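You operate a simulated robot arm through the tools that you are given. There is no shell and no other tool. Be economical: measure what you need, move in short steps, check, and stop when the job is done.

Carry out the task below with a simulated robot arm. There is one attempt and no reset: what you move stays moved.

TASK
Stand the green lid knob beside the green tin. It goes on the side that lies toward x +0.0, y +1.0 (a direction in the base frame), with about 3 cm between them.
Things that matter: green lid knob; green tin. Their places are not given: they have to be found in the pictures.

It is judged by the outcome, as a careful person would: the job done as asked, and still so three seconds after it is handed in. It fails if anything else is knocked over, pushed out of place, dropped, spilled or broken.

THE ROBOT
A 7-joint arm with a two-finger parallel gripper, fixed in place. Base frame: the origin is at the foot of the arm, x ahead of it, y to its left, z up; the work surface is at about z = 0. Lengths are in mm, angles in degrees, forces in N, time in s.
With the tool pointing down near the work surface it reaches from about 220 to 580 mm from the base axis. Its first joint turns from -66.0 to 66.0 degrees. Payload 2.5 kg.
Tool frame: the origin (TCP) lies between the finger pads and is the grasp point; the fingertips stand 23 mm ahead of it; z points along the fingers, y is the line along which they close. The gripper opens to 94 mm. The fingers are 38 mm wide and 10 mm thick; the gripper's body (54 by 96 mm) begins 39 mm behind the TCP.
Orientation is that of the tool frame in the base frame, as a unit quaternion [w, x, y, z]. With the fingers straight down and closing along the base's y, the tool's x points along the base's -x, its y along +y and its z along -z.

THE INTERFACE
- The arm moves only by the tool servo_tool. Its argument "plan" is a list of rows, each a list of 7 numbers: the gripper command, from -1 (shut) to 1 (fully open), values between in proportion, then the shift along the tool's x, y, z in units of 20 mm (1.0 is 20 mm), then the turn, a rotation vector about the tool's x, y, z in units of 5 degrees (1.0 is 5 degrees). In form: [[grip, x, y, z, wx, wy, wz], ...]. A call has 1 to 12 rows; each row shifts and turns the commanded pose from where the row before left it, along the tool's axes as they then stand. A call with a number of a shift or a turn outside -1 to 1 is refused whole. A row lasts 0.2 s, in which the tool goes at most 50 mm and 8.6 degrees; a call with a longer step from one row to the next is refused whole, and so is a gripper value outside its range. A pose out of reach is approached as far as the arm can. The call stops where the force on the tool passes 40 N (or 10 N more than at its start, if that is more) or the arm is blocked; 0.2 s more then pass. The fingers move at their own pace (about 108 mm/s each) and stop on an object; they squeeze with about 40 N. The grip force told is the motor's: it shows also when the fingers shut on nothing. Time passes only in rows, and 0.2 s behind the last, so rows that do not move let the fingers close. It gives the time, the measured TCP pose, the force on the tool (base axes), the opening and the grip force at its end, in the units of the frame above (readings bear some noise), and new pictures: "show" is both (left out), scene, wrist or none.
- Cameras (640 x 400 px; columns grow to the right, rows downward): "scene" is fixed at [128, -434.4, 545.9]; the picture's right is [0.64, -0.77, 0.00], its down [-0.47, -0.39, -0.79] and it looks along [0.61, 0.50, -0.61] (base axes); focal length 251 px, centre (320, 200). "wrist" rides on the gripper at [-39, 0, -44] in the tool frame; the picture's right is [0.00, -1.00, 0.00], its down [0.97, 0.00, -0.24] and it looks along [0.24, 0.00, 0.97] (tool axes); focal length 218 px, centre (320, 200).
- locate(camera, pixels): for up to 12 pixels [column, row] of the newest picture of that camera ("zoom" is the newest enlarged one), the place [x, y, z] in the base frame of the surface seen there, good to about 2 mm, but the place of the scene camera against the robot may be out by one fixed shift of up to 18 mm in any direction. No time passes.
- close_up(camera, box): a new picture of the part [left, top, right, bottom] of that camera's present view, enlarged. No time passes.
- close_job(): hands the job in; it is judged then, once.

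Work in short steps. Measure before you move; look again where a grasp or a placing could have gone wrong, and mend it. You have 60 turns and 120 pictures in all, the two below and enlarged ones among them. Open the gripper and draw the arm clear of the work before you hand the job in, unless the task says otherwise; then end with one line.

The tools are called after "Request:" by a JSON object that holds its "op" and its "data". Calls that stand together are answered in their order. servo_tool: Moves the arm, as the interface text tells. Its arguments: {"type":"object","properties":{"plan":{"type":"array","items":{"type":"array","items":{"type":"number"}}},"show":{"type":"string","enum":["both","scene","wrist","none"]}},"required":["plan"]} The other tools are called the same way: locate (camera, pixels) gives the place of the surface under pixels of a picture; close_up (camera, box) takes an enlarged picture of a part of a camera's view; close_job () hands the job in.

At the start:

```text
t: 0.0
position: [400.3, -120.8, 316.0]
tool_rot: [0.0, 0.0, 1.0, 0.0]
contact_force: [0.4, 0.3, 0.8]
grip_width: 94.2
grip_force: 0.1
```

scene: 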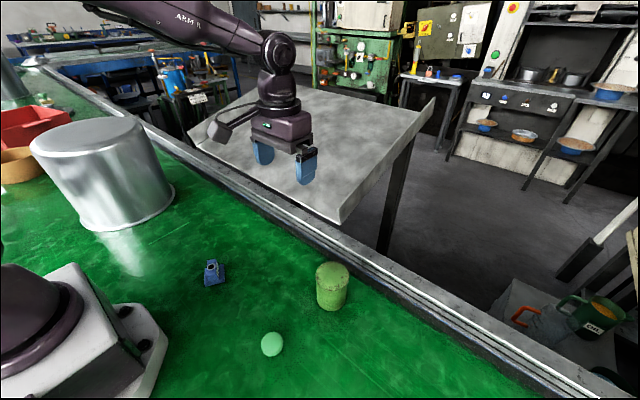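
wrist: 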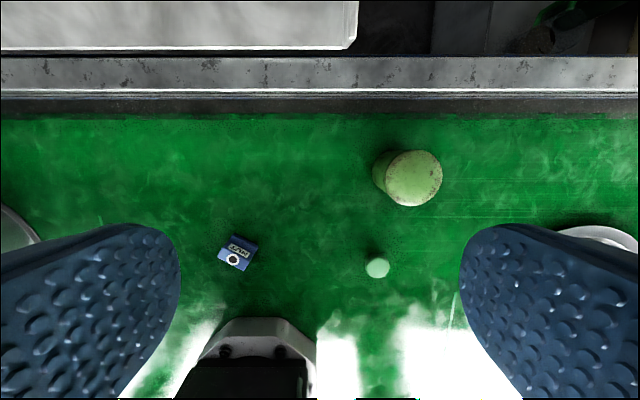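

The green tin is at scene (332,287), the knob at scene (272,344); wrist (412,178) and (377,267). I enlarge both and measure.

Request:
{"op": "close_up", "data": {"camera": "scene", "box": [180, 230, 380, 370]}}

Request:
{"op": "close_up", "data": {"camera": "wrist", "box": [200, 130, 460, 292]}}

Request:
{"op": "locate", "data": {"camera": "wrist", "pixels": [[412, 178], [388, 178], [438, 178], [415, 153], [415, 203], [377, 267], [367, 267], [387, 267], [377, 258], [377, 276], [237, 252], [377, 300]]}}

Request:
{"op": "locate", "data": {"camera": "scene", "pixels": [[332, 270], [332, 300], [272, 344], [272, 335], [272, 354], [262, 345], [282, 345], [212, 268]]}}

```text
2.86 times, centred on (280, 300) of scene
```

zoom: 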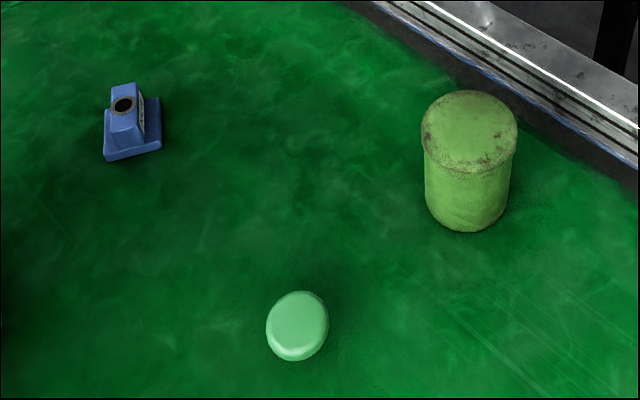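

```text
2.46 times, centred on (330, 211) of wrist
```

zoom: 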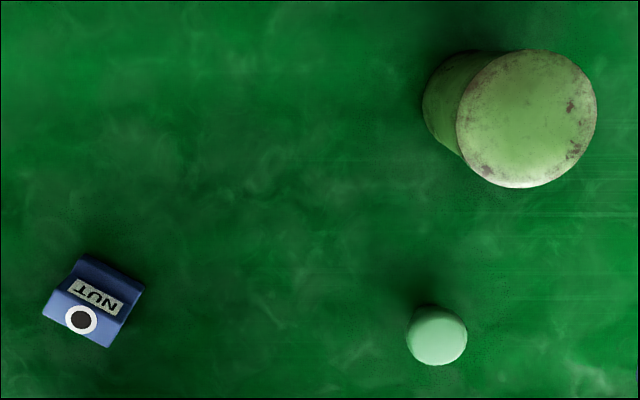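

```text
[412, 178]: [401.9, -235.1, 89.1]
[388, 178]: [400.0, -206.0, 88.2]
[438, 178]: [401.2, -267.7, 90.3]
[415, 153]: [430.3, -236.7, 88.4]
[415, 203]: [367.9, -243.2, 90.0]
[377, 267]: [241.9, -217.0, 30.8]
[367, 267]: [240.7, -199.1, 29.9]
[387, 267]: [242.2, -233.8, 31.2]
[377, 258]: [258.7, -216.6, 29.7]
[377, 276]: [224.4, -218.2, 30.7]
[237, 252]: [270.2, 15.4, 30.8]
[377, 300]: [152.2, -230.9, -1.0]
```

```text
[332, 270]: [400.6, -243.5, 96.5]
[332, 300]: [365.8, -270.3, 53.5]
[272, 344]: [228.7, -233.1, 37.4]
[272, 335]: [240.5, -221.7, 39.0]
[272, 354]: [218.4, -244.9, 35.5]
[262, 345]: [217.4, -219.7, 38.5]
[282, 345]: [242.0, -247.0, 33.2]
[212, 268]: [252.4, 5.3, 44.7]
```

The tin is about 35 mm in radius at (400,-237) with its top at z 90. The knob is about 40 mm across at (242,-217) with its top at z 31. The target is about (400,-152). I turn the tool so it closes along base x, which keeps the gripper body clear of the tin and puts the camera on the far side.

Request:
{"op": "servo_tool", "data": {"plan": [[1, 0, 0, 0, 0, 0, -1], [1, 0, 0, 0, 0, 0, -1], [1, 0, 0, 0, 0, 0, -1], [1, 0, 0, 0, 0, 0, -1], [1, 0, 0, 0, 0, 0, -1], [1, 0, 0, 0, 0, 0, -1], [1, 0, 0, 0, 0, 0, -1], [1, 0, 0, 0, 0, 0, -1], [1, 0, 0, 0, 0, 0, -1]], "show": "none"}}

Request:
{"op": "servo_tool", "data": {"plan": [[1, 0, 0, 0, 0, 0, -1], [1, 0, 0, 0, 0, 0, -1], [1, 0, 0, 0, 0, 0, -1], [1, 0, 0, 0, 0, 0, -1], [1, 0, 0, 0, 0, 0, -1], [1, 0, 0, 0, 0, 0, -1], [1, 0, 0, 0, 0, 0, -1], [1, 0, 0, 0, 0, 0, -1], [1, 0, 0, 0, 0, 0, -1], [1, 0, 0, 0, 0, 0, 0]], "show": "both"}}

```text
t: 2.0
position: [401.4, -120.5, 317.8]
tool_rot: [0.001, -0.383, 0.924, 0.0]
contact_force: [0.0, -0.6, -0.3]
grip_width: 94.1
grip_force: 0.1
```

```text
t: 4.2
position: [400.9, -119.9, 315.6]
tool_rot: [0.0, 0.708, -0.707, 0.0]
contact_force: [-0.6, 0.7, -0.9]
grip_width: 93.9
grip_force: 0.0
```

scene: 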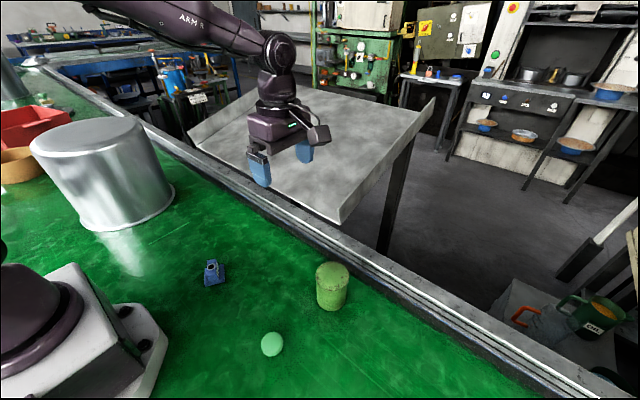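
wrist: 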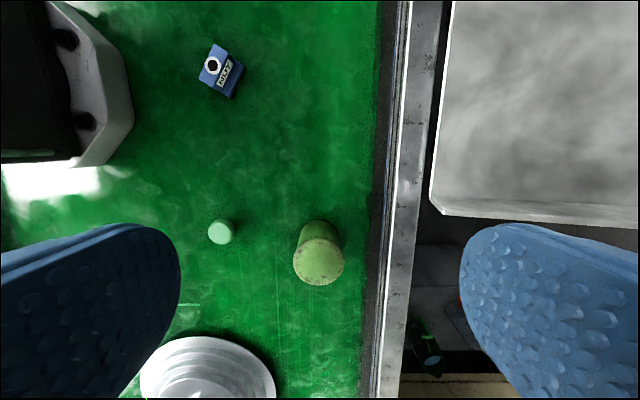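

The turn is done. Now the knob is at wrist (221,232), the tin at (318,262), and a metal object shows at (208,370). I measure all three.

Request:
{"op": "locate", "data": {"camera": "wrist", "pixels": [[221, 233], [210, 232], [232, 232], [222, 223], [222, 241], [318, 263], [293, 263], [343, 263], [318, 242], [318, 284], [208, 345], [260, 360]]}}

Request:
{"op": "close_up", "data": {"camera": "wrist", "box": [180, 190, 380, 315]}}

```text
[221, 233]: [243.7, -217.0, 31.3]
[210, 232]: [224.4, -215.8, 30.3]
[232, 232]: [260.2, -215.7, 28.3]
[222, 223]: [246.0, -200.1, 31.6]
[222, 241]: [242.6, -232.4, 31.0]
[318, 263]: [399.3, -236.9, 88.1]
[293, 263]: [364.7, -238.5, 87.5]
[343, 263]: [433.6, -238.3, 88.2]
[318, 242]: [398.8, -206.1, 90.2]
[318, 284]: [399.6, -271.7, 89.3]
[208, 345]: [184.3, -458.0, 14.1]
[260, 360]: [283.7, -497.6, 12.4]
```

```text
3.20 times, centred on (280, 252) of wrist
```

zoom: 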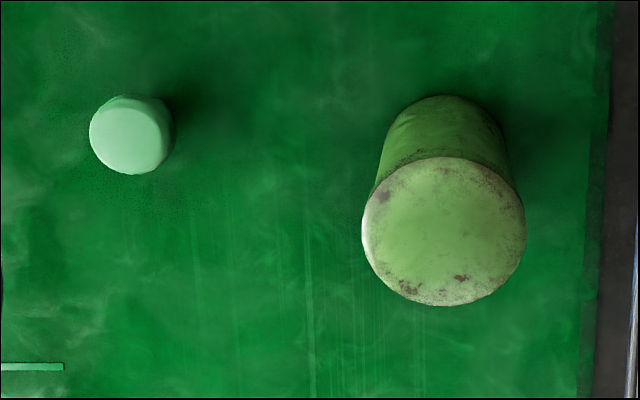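

Knob at (243.5,-217), tin at (399.5,-238). I go above the knob and come down to z about 120.

Request:
{"op": "servo_tool", "data": {"plan": [[1, 0.485, 0.787, 0.98, 0, 0, 0], [1, 0.485, 0.787, 0.98, 0, 0, 0], [1, 0.485, 0.787, 0.98, 0, 0, 0], [1, 0.485, 0.787, 0.98, 0, 0, 0], [1, 0.485, 0.787, 0.98, 0, 0, 0], [1, 0.485, 0.787, 0.98, 0, 0, 0], [1, 0.485, 0.787, 0.98, 0, 0, 0], [1, 0.485, 0.787, 0.98, 0, 0, 0], [1, 0.485, 0.787, 0.98, 0, 0, 0], [1, 0.485, 0.787, 0.98, 0, 0, 0], [1, 0, 0, 0, 0, 0, 0]]}}

```text
t: 6.6
position: [243.3, -217.5, 119.9]
tool_rot: [-0.001, -0.707, 0.707, 0.001]
contact_force: [0.2, -0.6, 1.0]
grip_width: 93.8
grip_force: 0.0
```

scene: 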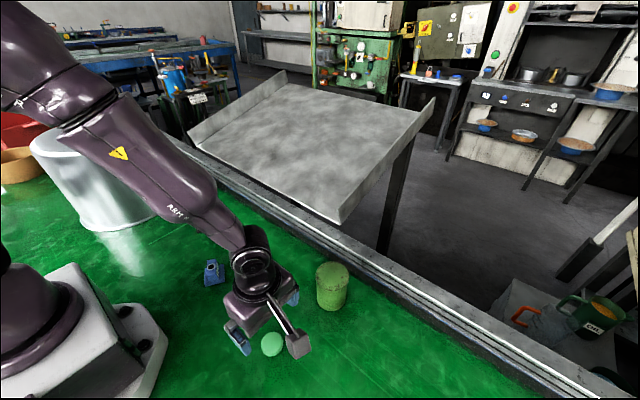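
wrist: 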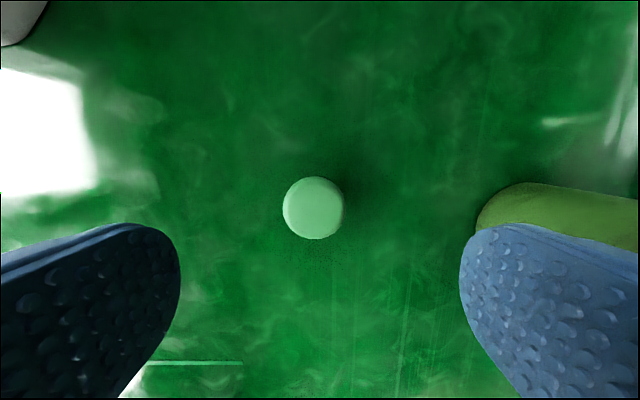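

A boxy protrusion shows in the scene at (298,345), on the tool's +x side, which would face the tin at placing. I measure it, and the knob too.

Request:
{"op": "close_up", "data": {"camera": "scene", "box": [200, 220, 360, 370]}}

Request:
{"op": "locate", "data": {"camera": "scene", "pixels": [[299, 340], [299, 350], [290, 348], [308, 346], [296, 357], [285, 322], [275, 308], [240, 345], [250, 312]]}}

Request:
{"op": "locate", "data": {"camera": "wrist", "pixels": [[313, 208], [285, 208], [342, 208], [313, 179], [313, 236], [190, 362]]}}

```text
2.67 times, centred on (280, 295) of scene
```

zoom: 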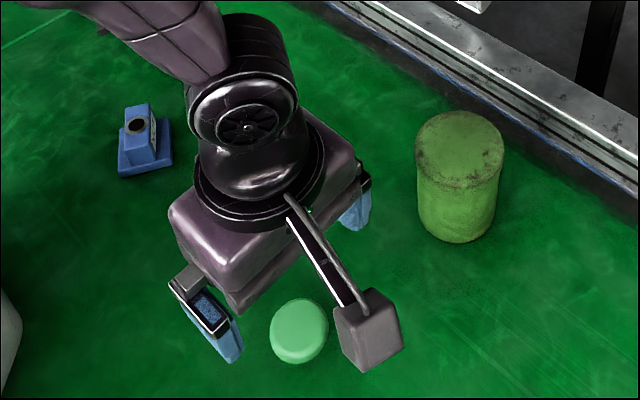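

```text
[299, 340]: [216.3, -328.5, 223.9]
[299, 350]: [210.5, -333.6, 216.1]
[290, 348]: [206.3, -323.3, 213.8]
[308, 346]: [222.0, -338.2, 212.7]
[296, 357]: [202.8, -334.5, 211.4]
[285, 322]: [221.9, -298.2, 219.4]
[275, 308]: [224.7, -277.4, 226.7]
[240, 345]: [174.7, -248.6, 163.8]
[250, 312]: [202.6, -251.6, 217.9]
```

```text
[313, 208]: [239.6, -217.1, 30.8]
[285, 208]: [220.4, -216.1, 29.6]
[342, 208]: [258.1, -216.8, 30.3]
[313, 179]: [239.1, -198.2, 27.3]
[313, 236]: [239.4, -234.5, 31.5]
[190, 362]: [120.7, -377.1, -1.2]
```

The box seems to sit about 85 mm above the TCP. I check its lowest edge before trusting that it clears the tin.

Request:
{"op": "locate", "data": {"camera": "zoom", "pixels": [[370, 366], [355, 360], [342, 330], [395, 352], [385, 358], [370, 340], [367, 372], [460, 140], [298, 325]]}}

```text
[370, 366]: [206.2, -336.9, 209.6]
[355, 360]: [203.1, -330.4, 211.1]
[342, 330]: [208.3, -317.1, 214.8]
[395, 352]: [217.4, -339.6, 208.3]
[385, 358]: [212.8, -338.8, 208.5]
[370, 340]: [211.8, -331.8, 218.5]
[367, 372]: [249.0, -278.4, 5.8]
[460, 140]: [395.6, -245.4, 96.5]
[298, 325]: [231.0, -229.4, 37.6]
```

The box bottom is about 70–80 mm above the TCP, enough to clear the 90 mm tin. I shift 4 mm toward -x to centre on the knob, descend to z about 32 and close.

Request:
{"op": "servo_tool", "data": {"plan": [[1, 0, 0.18, 0.8, 0, 0, 0], [1, 0, 0, 0.9, 0, 0, 0], [1, 0, 0, 0.9, 0, 0, 0], [1, 0, 0, 0.9, 0, 0, 0], [1, 0, 0, 0.9, 0, 0, 0], [1, 0, 0, 0, 0, 0, 0]]}}

```text
t: 8.0
position: [240.8, -216.2, 31.7]
tool_rot: [0.0, 0.707, -0.707, 0.0]
contact_force: [0.2, -0.1, -0.5]
grip_width: 94.1
grip_force: 0.1
```

scene: 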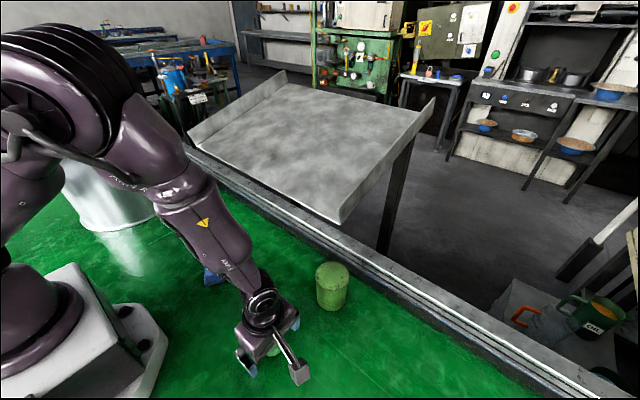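
wrist: 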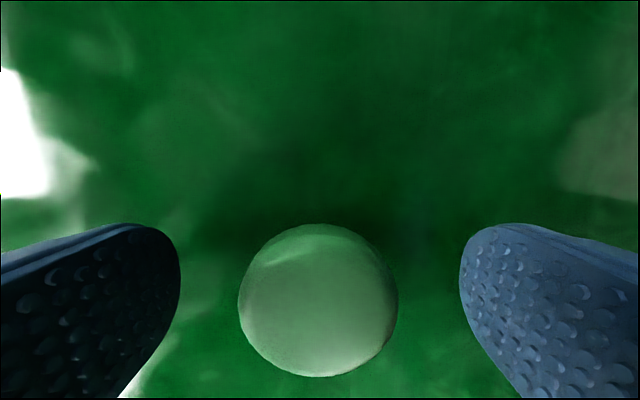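

The knob is centred between the fingers (column 318, row 303). I close.

Request:
{"op": "servo_tool", "data": {"plan": [[-1, 0, 0, 0, 0, 0, 0], [-1, 0, 0, 0, 0, 0, 0], [-1, 0, 0, 0, 0, 0, 0], [-1, 0, 0, 0, 0, 0, 0]], "show": "wrist"}}

```text
t: 9.0
position: [240.8, -215.6, 33.0]
tool_rot: [0.0, 0.707, -0.707, 0.0]
contact_force: [-1.1, 0.3, 0.0]
grip_width: 40.1
grip_force: 40.4
```

wrist: 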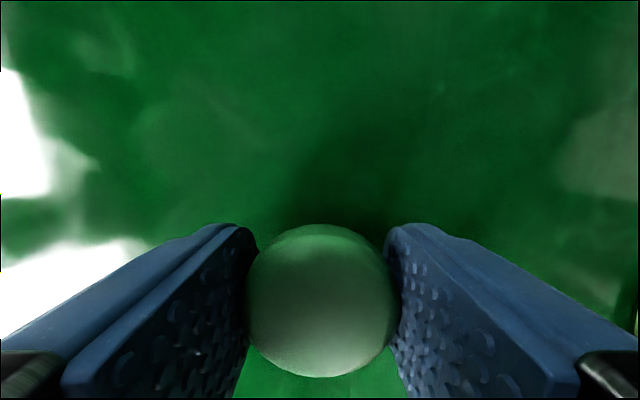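

Grip is 40.1 mm at 40 N, so the knob is held. I lift and carry it over to (400,-152).

Request:
{"op": "servo_tool", "data": {"plan": [[-1, 0, 0, -0.9, 0, 0, 0], [-1, 0, 0, -0.9, 0, 0, 0], [-1, 0, 0, -0.9, 0, 0, 0], [-1, -0.36, -0.88, -0.9, 0, 0, 0], [-1, -0.36, -0.88, -0.9, 0, 0, 0], [-1, -0.36, -0.88, -0.5, 0, 0, 0], [-1, -0.36, -0.88, 0, 0, 0, 0], [-1, -0.36, -0.88, 0, 0, 0, 0], [-1, -0.36, -0.88, 0, 0, 0, 0], [-1, -0.36, -0.88, 0, 0, 0, 0], [-1, -0.36, -0.88, 0, 0, 0, 0], [-1, -0.32, -0.92, 0, 0, 0, 0]], "show": "none"}}

Request:
{"op": "servo_tool", "data": {"plan": [[-1, 0, 0, 0, 0, 0, 0]]}}

```text
t: 11.6
position: [399.5, -155.3, 131.3]
tool_rot: [0.0, -0.707, 0.707, 0.0]
contact_force: [0.7, 0.0, -0.1]
grip_width: 40.1
grip_force: 40.2
```

```text
t: 12.0
position: [400.6, -153.6, 131.9]
tool_rot: [0.0, 0.707, -0.707, -0.001]
contact_force: [0.6, -1.2, 0.6]
grip_width: 40.1
grip_force: 40.0
```

scene: 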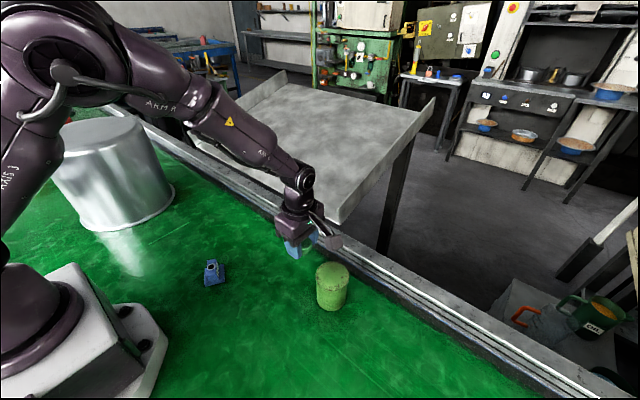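
wrist: 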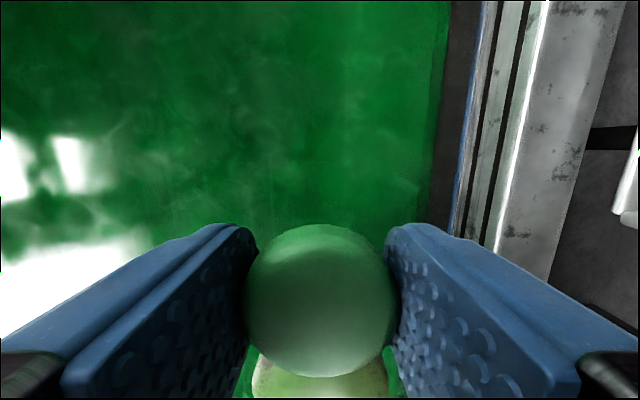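

The knob hangs at (400,-153) and the box is at scene (330,243), above the tin. I check its clearance before lowering 99 mm.

Request:
{"op": "close_up", "data": {"camera": "scene", "box": [260, 170, 380, 320]}}

Request:
{"op": "locate", "data": {"camera": "scene", "pixels": [[330, 240], [328, 247], [334, 246], [325, 240], [332, 275]]}}

```text
2.67 times, centred on (320, 245) of scene
```

zoom: 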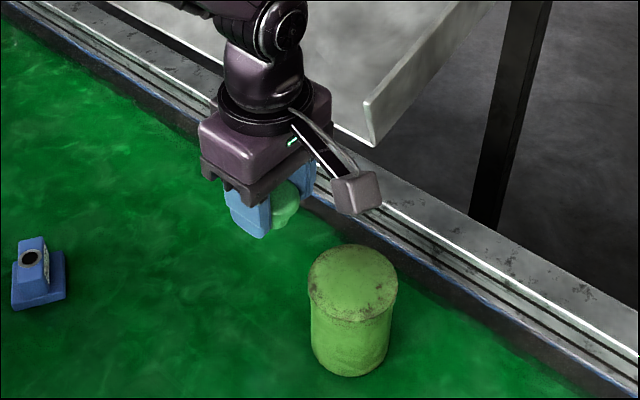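

```text
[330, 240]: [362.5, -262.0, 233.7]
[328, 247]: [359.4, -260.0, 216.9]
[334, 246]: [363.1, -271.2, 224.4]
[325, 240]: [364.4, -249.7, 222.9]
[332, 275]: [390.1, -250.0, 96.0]
```

The visible box bottom is at 217 against the tin top at 96 in the same camera, so about 20 mm would remain after lowering. I lower 80 mm first and check.

Request:
{"op": "servo_tool", "data": {"plan": [[-1, 0, 0, 0.8, 0, 0, 0], [-1, 0, 0, 0.8, 0, 0, 0], [-1, 0, 0, 0.8, 0, 0, 0], [-1, 0, 0, 0.8, 0, 0, 0], [-1, 0, 0, 0.8, 0, 0, 0], [-1, 0, 0, 0, 0, 0, 0]], "show": "none"}}

Request:
{"op": "close_up", "data": {"camera": "scene", "box": [260, 190, 380, 320]}}

Request:
{"op": "close_up", "data": {"camera": "wrist", "box": [160, 200, 480, 400]}}

```text
t: 13.4
position: [400.1, -155.3, 52.6]
tool_rot: [0.0, -0.707, 0.707, 0.0]
contact_force: [0.2, -0.2, 0.8]
grip_width: 39.9
grip_force: 39.7
```

```text
3.08 times, centred on (320, 255) of scene
```

zoom: 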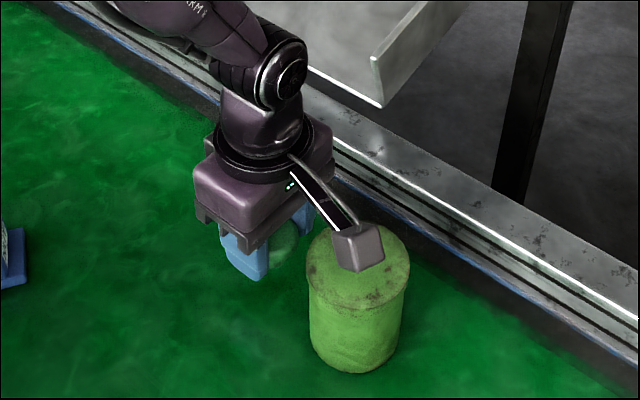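

```text
2.00 times, centred on (320, 300) of wrist
```

zoom: 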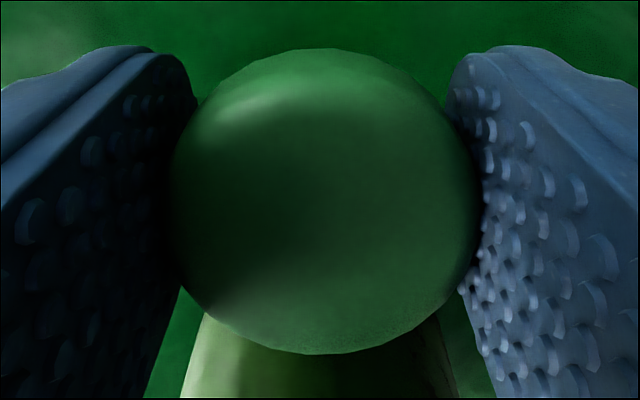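

The box still clears the tin. I lower the last 19 mm slowly with a slight +y trim and watch the force.

Request:
{"op": "servo_tool", "data": {"plan": [[-1, -0.08, 0, 0.3, 0, 0, 0], [-1, 0, 0, 0.3, 0, 0, 0], [-1, 0, 0, 0.2, 0, 0, 0], [-1, 0, 0, 0.1, 0, 0, 0], [-1, 0, 0, 0.05, 0, 0, 0], [-1, 0, 0, 0, 0, 0, 0]], "show": "scene"}}

```text
t: 14.8
position: [400.4, -152.9, 35.6]
tool_rot: [0.0, 0.708, -0.706, 0.0]
contact_force: [-0.6, -0.6, -0.5]
grip_width: 40.2
grip_force: 39.7
```

scene: 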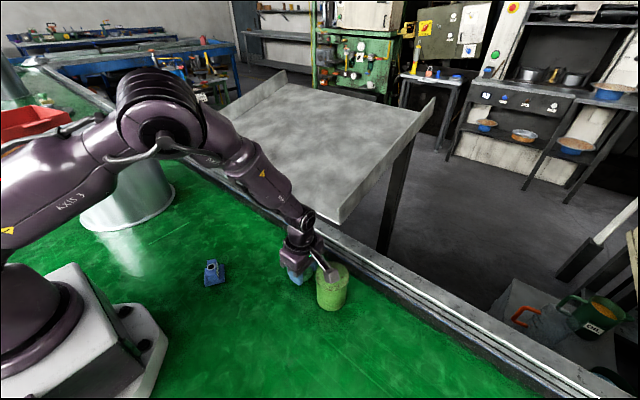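

I should be 1–2 mm above contact. I step down finely.

Request:
{"op": "servo_tool", "data": {"plan": [[-1, 0, 0, 0.03, 0, 0, 0], [-1, 0, 0, 0.03, 0, 0, 0], [-1, 0, 0, 0, 0, 0, 0]], "show": "none"}}

```text
t: 15.6
position: [399.4, -152.0, 32.8]
tool_rot: [0.0, -0.707, 0.707, 0.0]
contact_force: [-0.7, -0.8, -0.1]
grip_width: 39.9
grip_force: 40.4
```

Request:
{"op": "servo_tool", "data": {"plan": [[-1, 0, 0, 0.03, 0, 0, 0], [-1, 0, 0, 0.02, 0, 0, 0], [-1, 0, 0, 0, 0, 0, 0]], "show": "none"}}

```text
t: 16.4
position: [400.0, -151.9, 31.6]
tool_rot: [0.001, -0.707, 0.708, -0.001]
contact_force: [-5.6, -0.4, 18.4]
grip_width: 40.2
grip_force: 40.2
```

Force is now 18 N upward, so the knob is on the surface. I open partway, since the fingers move along x where nothing stands, then rise straight up.

Request:
{"op": "servo_tool", "data": {"plan": [[-0.1, 0, 0, -0.02, 0, 0, 0], [0.3, 0, 0, 0, 0, 0, 0], [0.6, 0, 0, 0, 0, 0, 0], [0.6, 0, 0, 0, 0, 0, 0], [0.6, 0, 0, -0.5, 0, 0, 0], [0.6, 0, 0, -0.9, 0, 0, 0], [0.6, 0, 0, -0.9, 0, 0, 0], [0.6, 0, 0, -0.9, 0, 0, 0], [0.6, 0, 0, -0.9, 0, 0, 0], [0.6, 0, 0, -0.9, 0, 0, 0], [0.6, 0, 0, -0.9, 0, 0, 0], [0.6, 0, 0, 0, 0, 0, 0]]}}

```text
t: 19.0
position: [401.1, -154.1, 151.8]
tool_rot: [0.0, -0.707, 0.707, -0.001]
contact_force: [-0.7, -0.2, -0.6]
grip_width: 75.1
grip_force: 0.1
```

scene: 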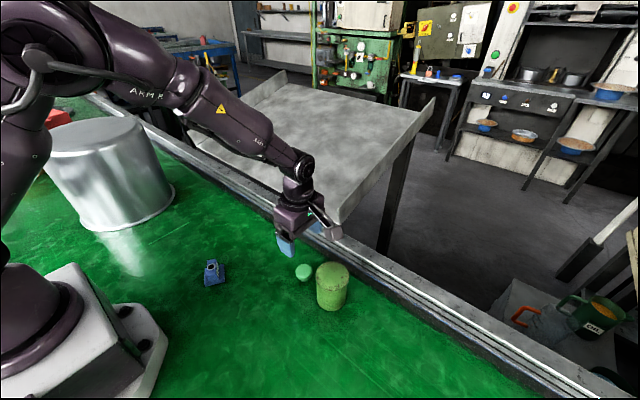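
wrist: 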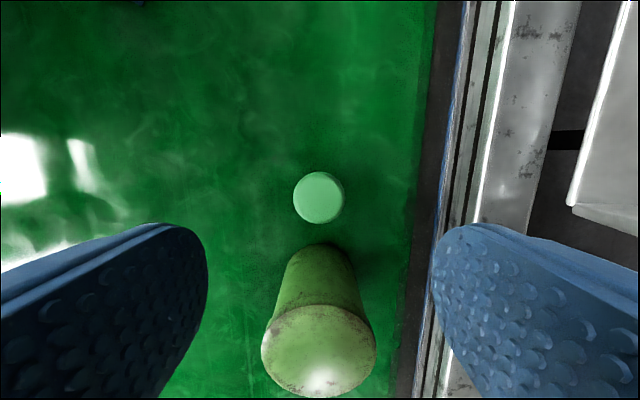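

The knob is released and standing at wrist (318,197). I raise the arm more and measure the gap.

Request:
{"op": "servo_tool", "data": {"plan": [[0.6, -0.5, 0, -1, 0, 0, 0], [0.6, -0.5, 0, -1, 0, 0, 0], [0.6, -0.5, 0, -1, 0, 0, 0], [0.6, -0.5, 0, -1, 0, 0, 0], [0.6, 0, 0, -1, 0, 0, 0], [0.6, 0, 0, -1, 0, 0, 0], [0.6, 0, 0, 0, 0, 0, 0]]}}

Request:
{"op": "close_up", "data": {"camera": "wrist", "box": [240, 170, 400, 310]}}

Request:
{"op": "close_up", "data": {"camera": "scene", "box": [260, 230, 380, 320]}}

```text
t: 20.6
position: [400.8, -112.9, 270.4]
tool_rot: [0.0, 0.708, -0.707, -0.001]
contact_force: [-0.2, -0.4, 0.3]
grip_width: 75.3
grip_force: 0.0
```

scene: 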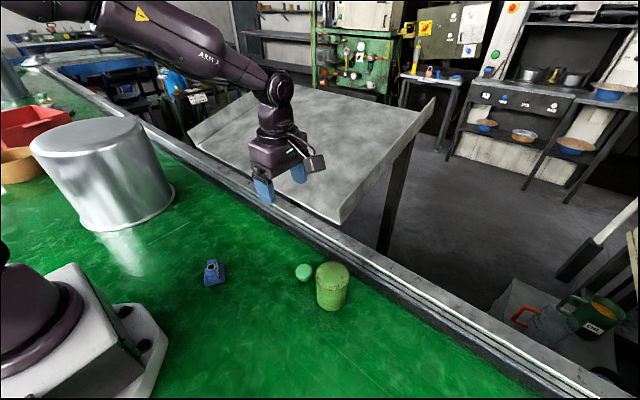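
wrist: 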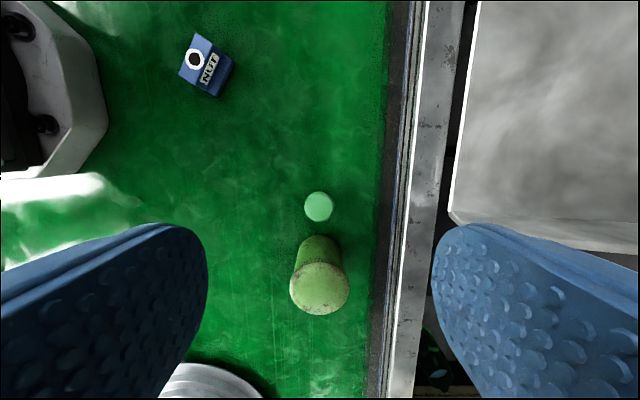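

```text
2.86 times, centred on (320, 240) of wrist
```

zoom: 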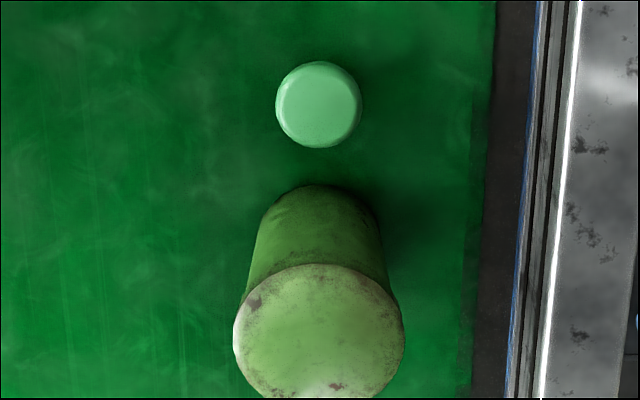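

```text
4.44 times, centred on (320, 275) of scene
```

zoom: 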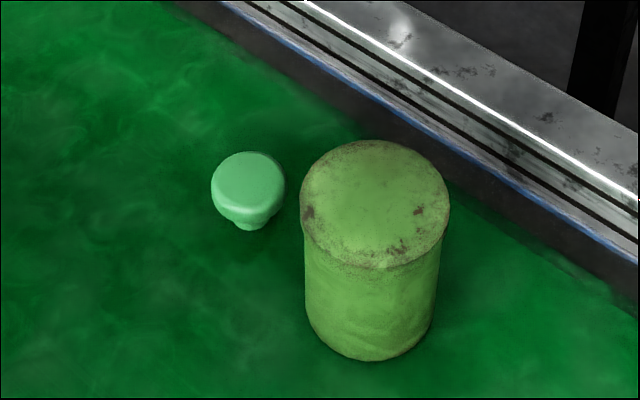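

Request:
{"op": "locate", "data": {"camera": "wrist", "pixels": [[319, 207], [319, 193], [319, 220], [305, 207], [332, 207], [319, 236], [319, 240], [319, 250], [319, 265], [319, 312], [291, 288], [348, 288]]}}

```text
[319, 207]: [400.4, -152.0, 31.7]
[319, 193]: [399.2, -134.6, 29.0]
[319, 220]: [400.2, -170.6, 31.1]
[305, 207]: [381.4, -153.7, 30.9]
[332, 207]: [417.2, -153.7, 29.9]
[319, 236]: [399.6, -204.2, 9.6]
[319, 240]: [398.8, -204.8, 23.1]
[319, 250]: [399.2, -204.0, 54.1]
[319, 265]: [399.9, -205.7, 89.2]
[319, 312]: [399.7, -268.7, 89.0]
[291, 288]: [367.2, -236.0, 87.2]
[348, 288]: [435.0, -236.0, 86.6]
```

The knob stands upright, centred at about (400,-152.5), and the tin face is at y -204, so the gap is about 31 mm. The tin has not moved and the arm is clear, so I hand it in.

Request:
{"op": "close_job", "data": {}}

```text
The job is handed in.
```

The green lid knob is standing upright on the +y side of the green tin, with a gap of about 31 mm; the tin did not move and the arm is clear.
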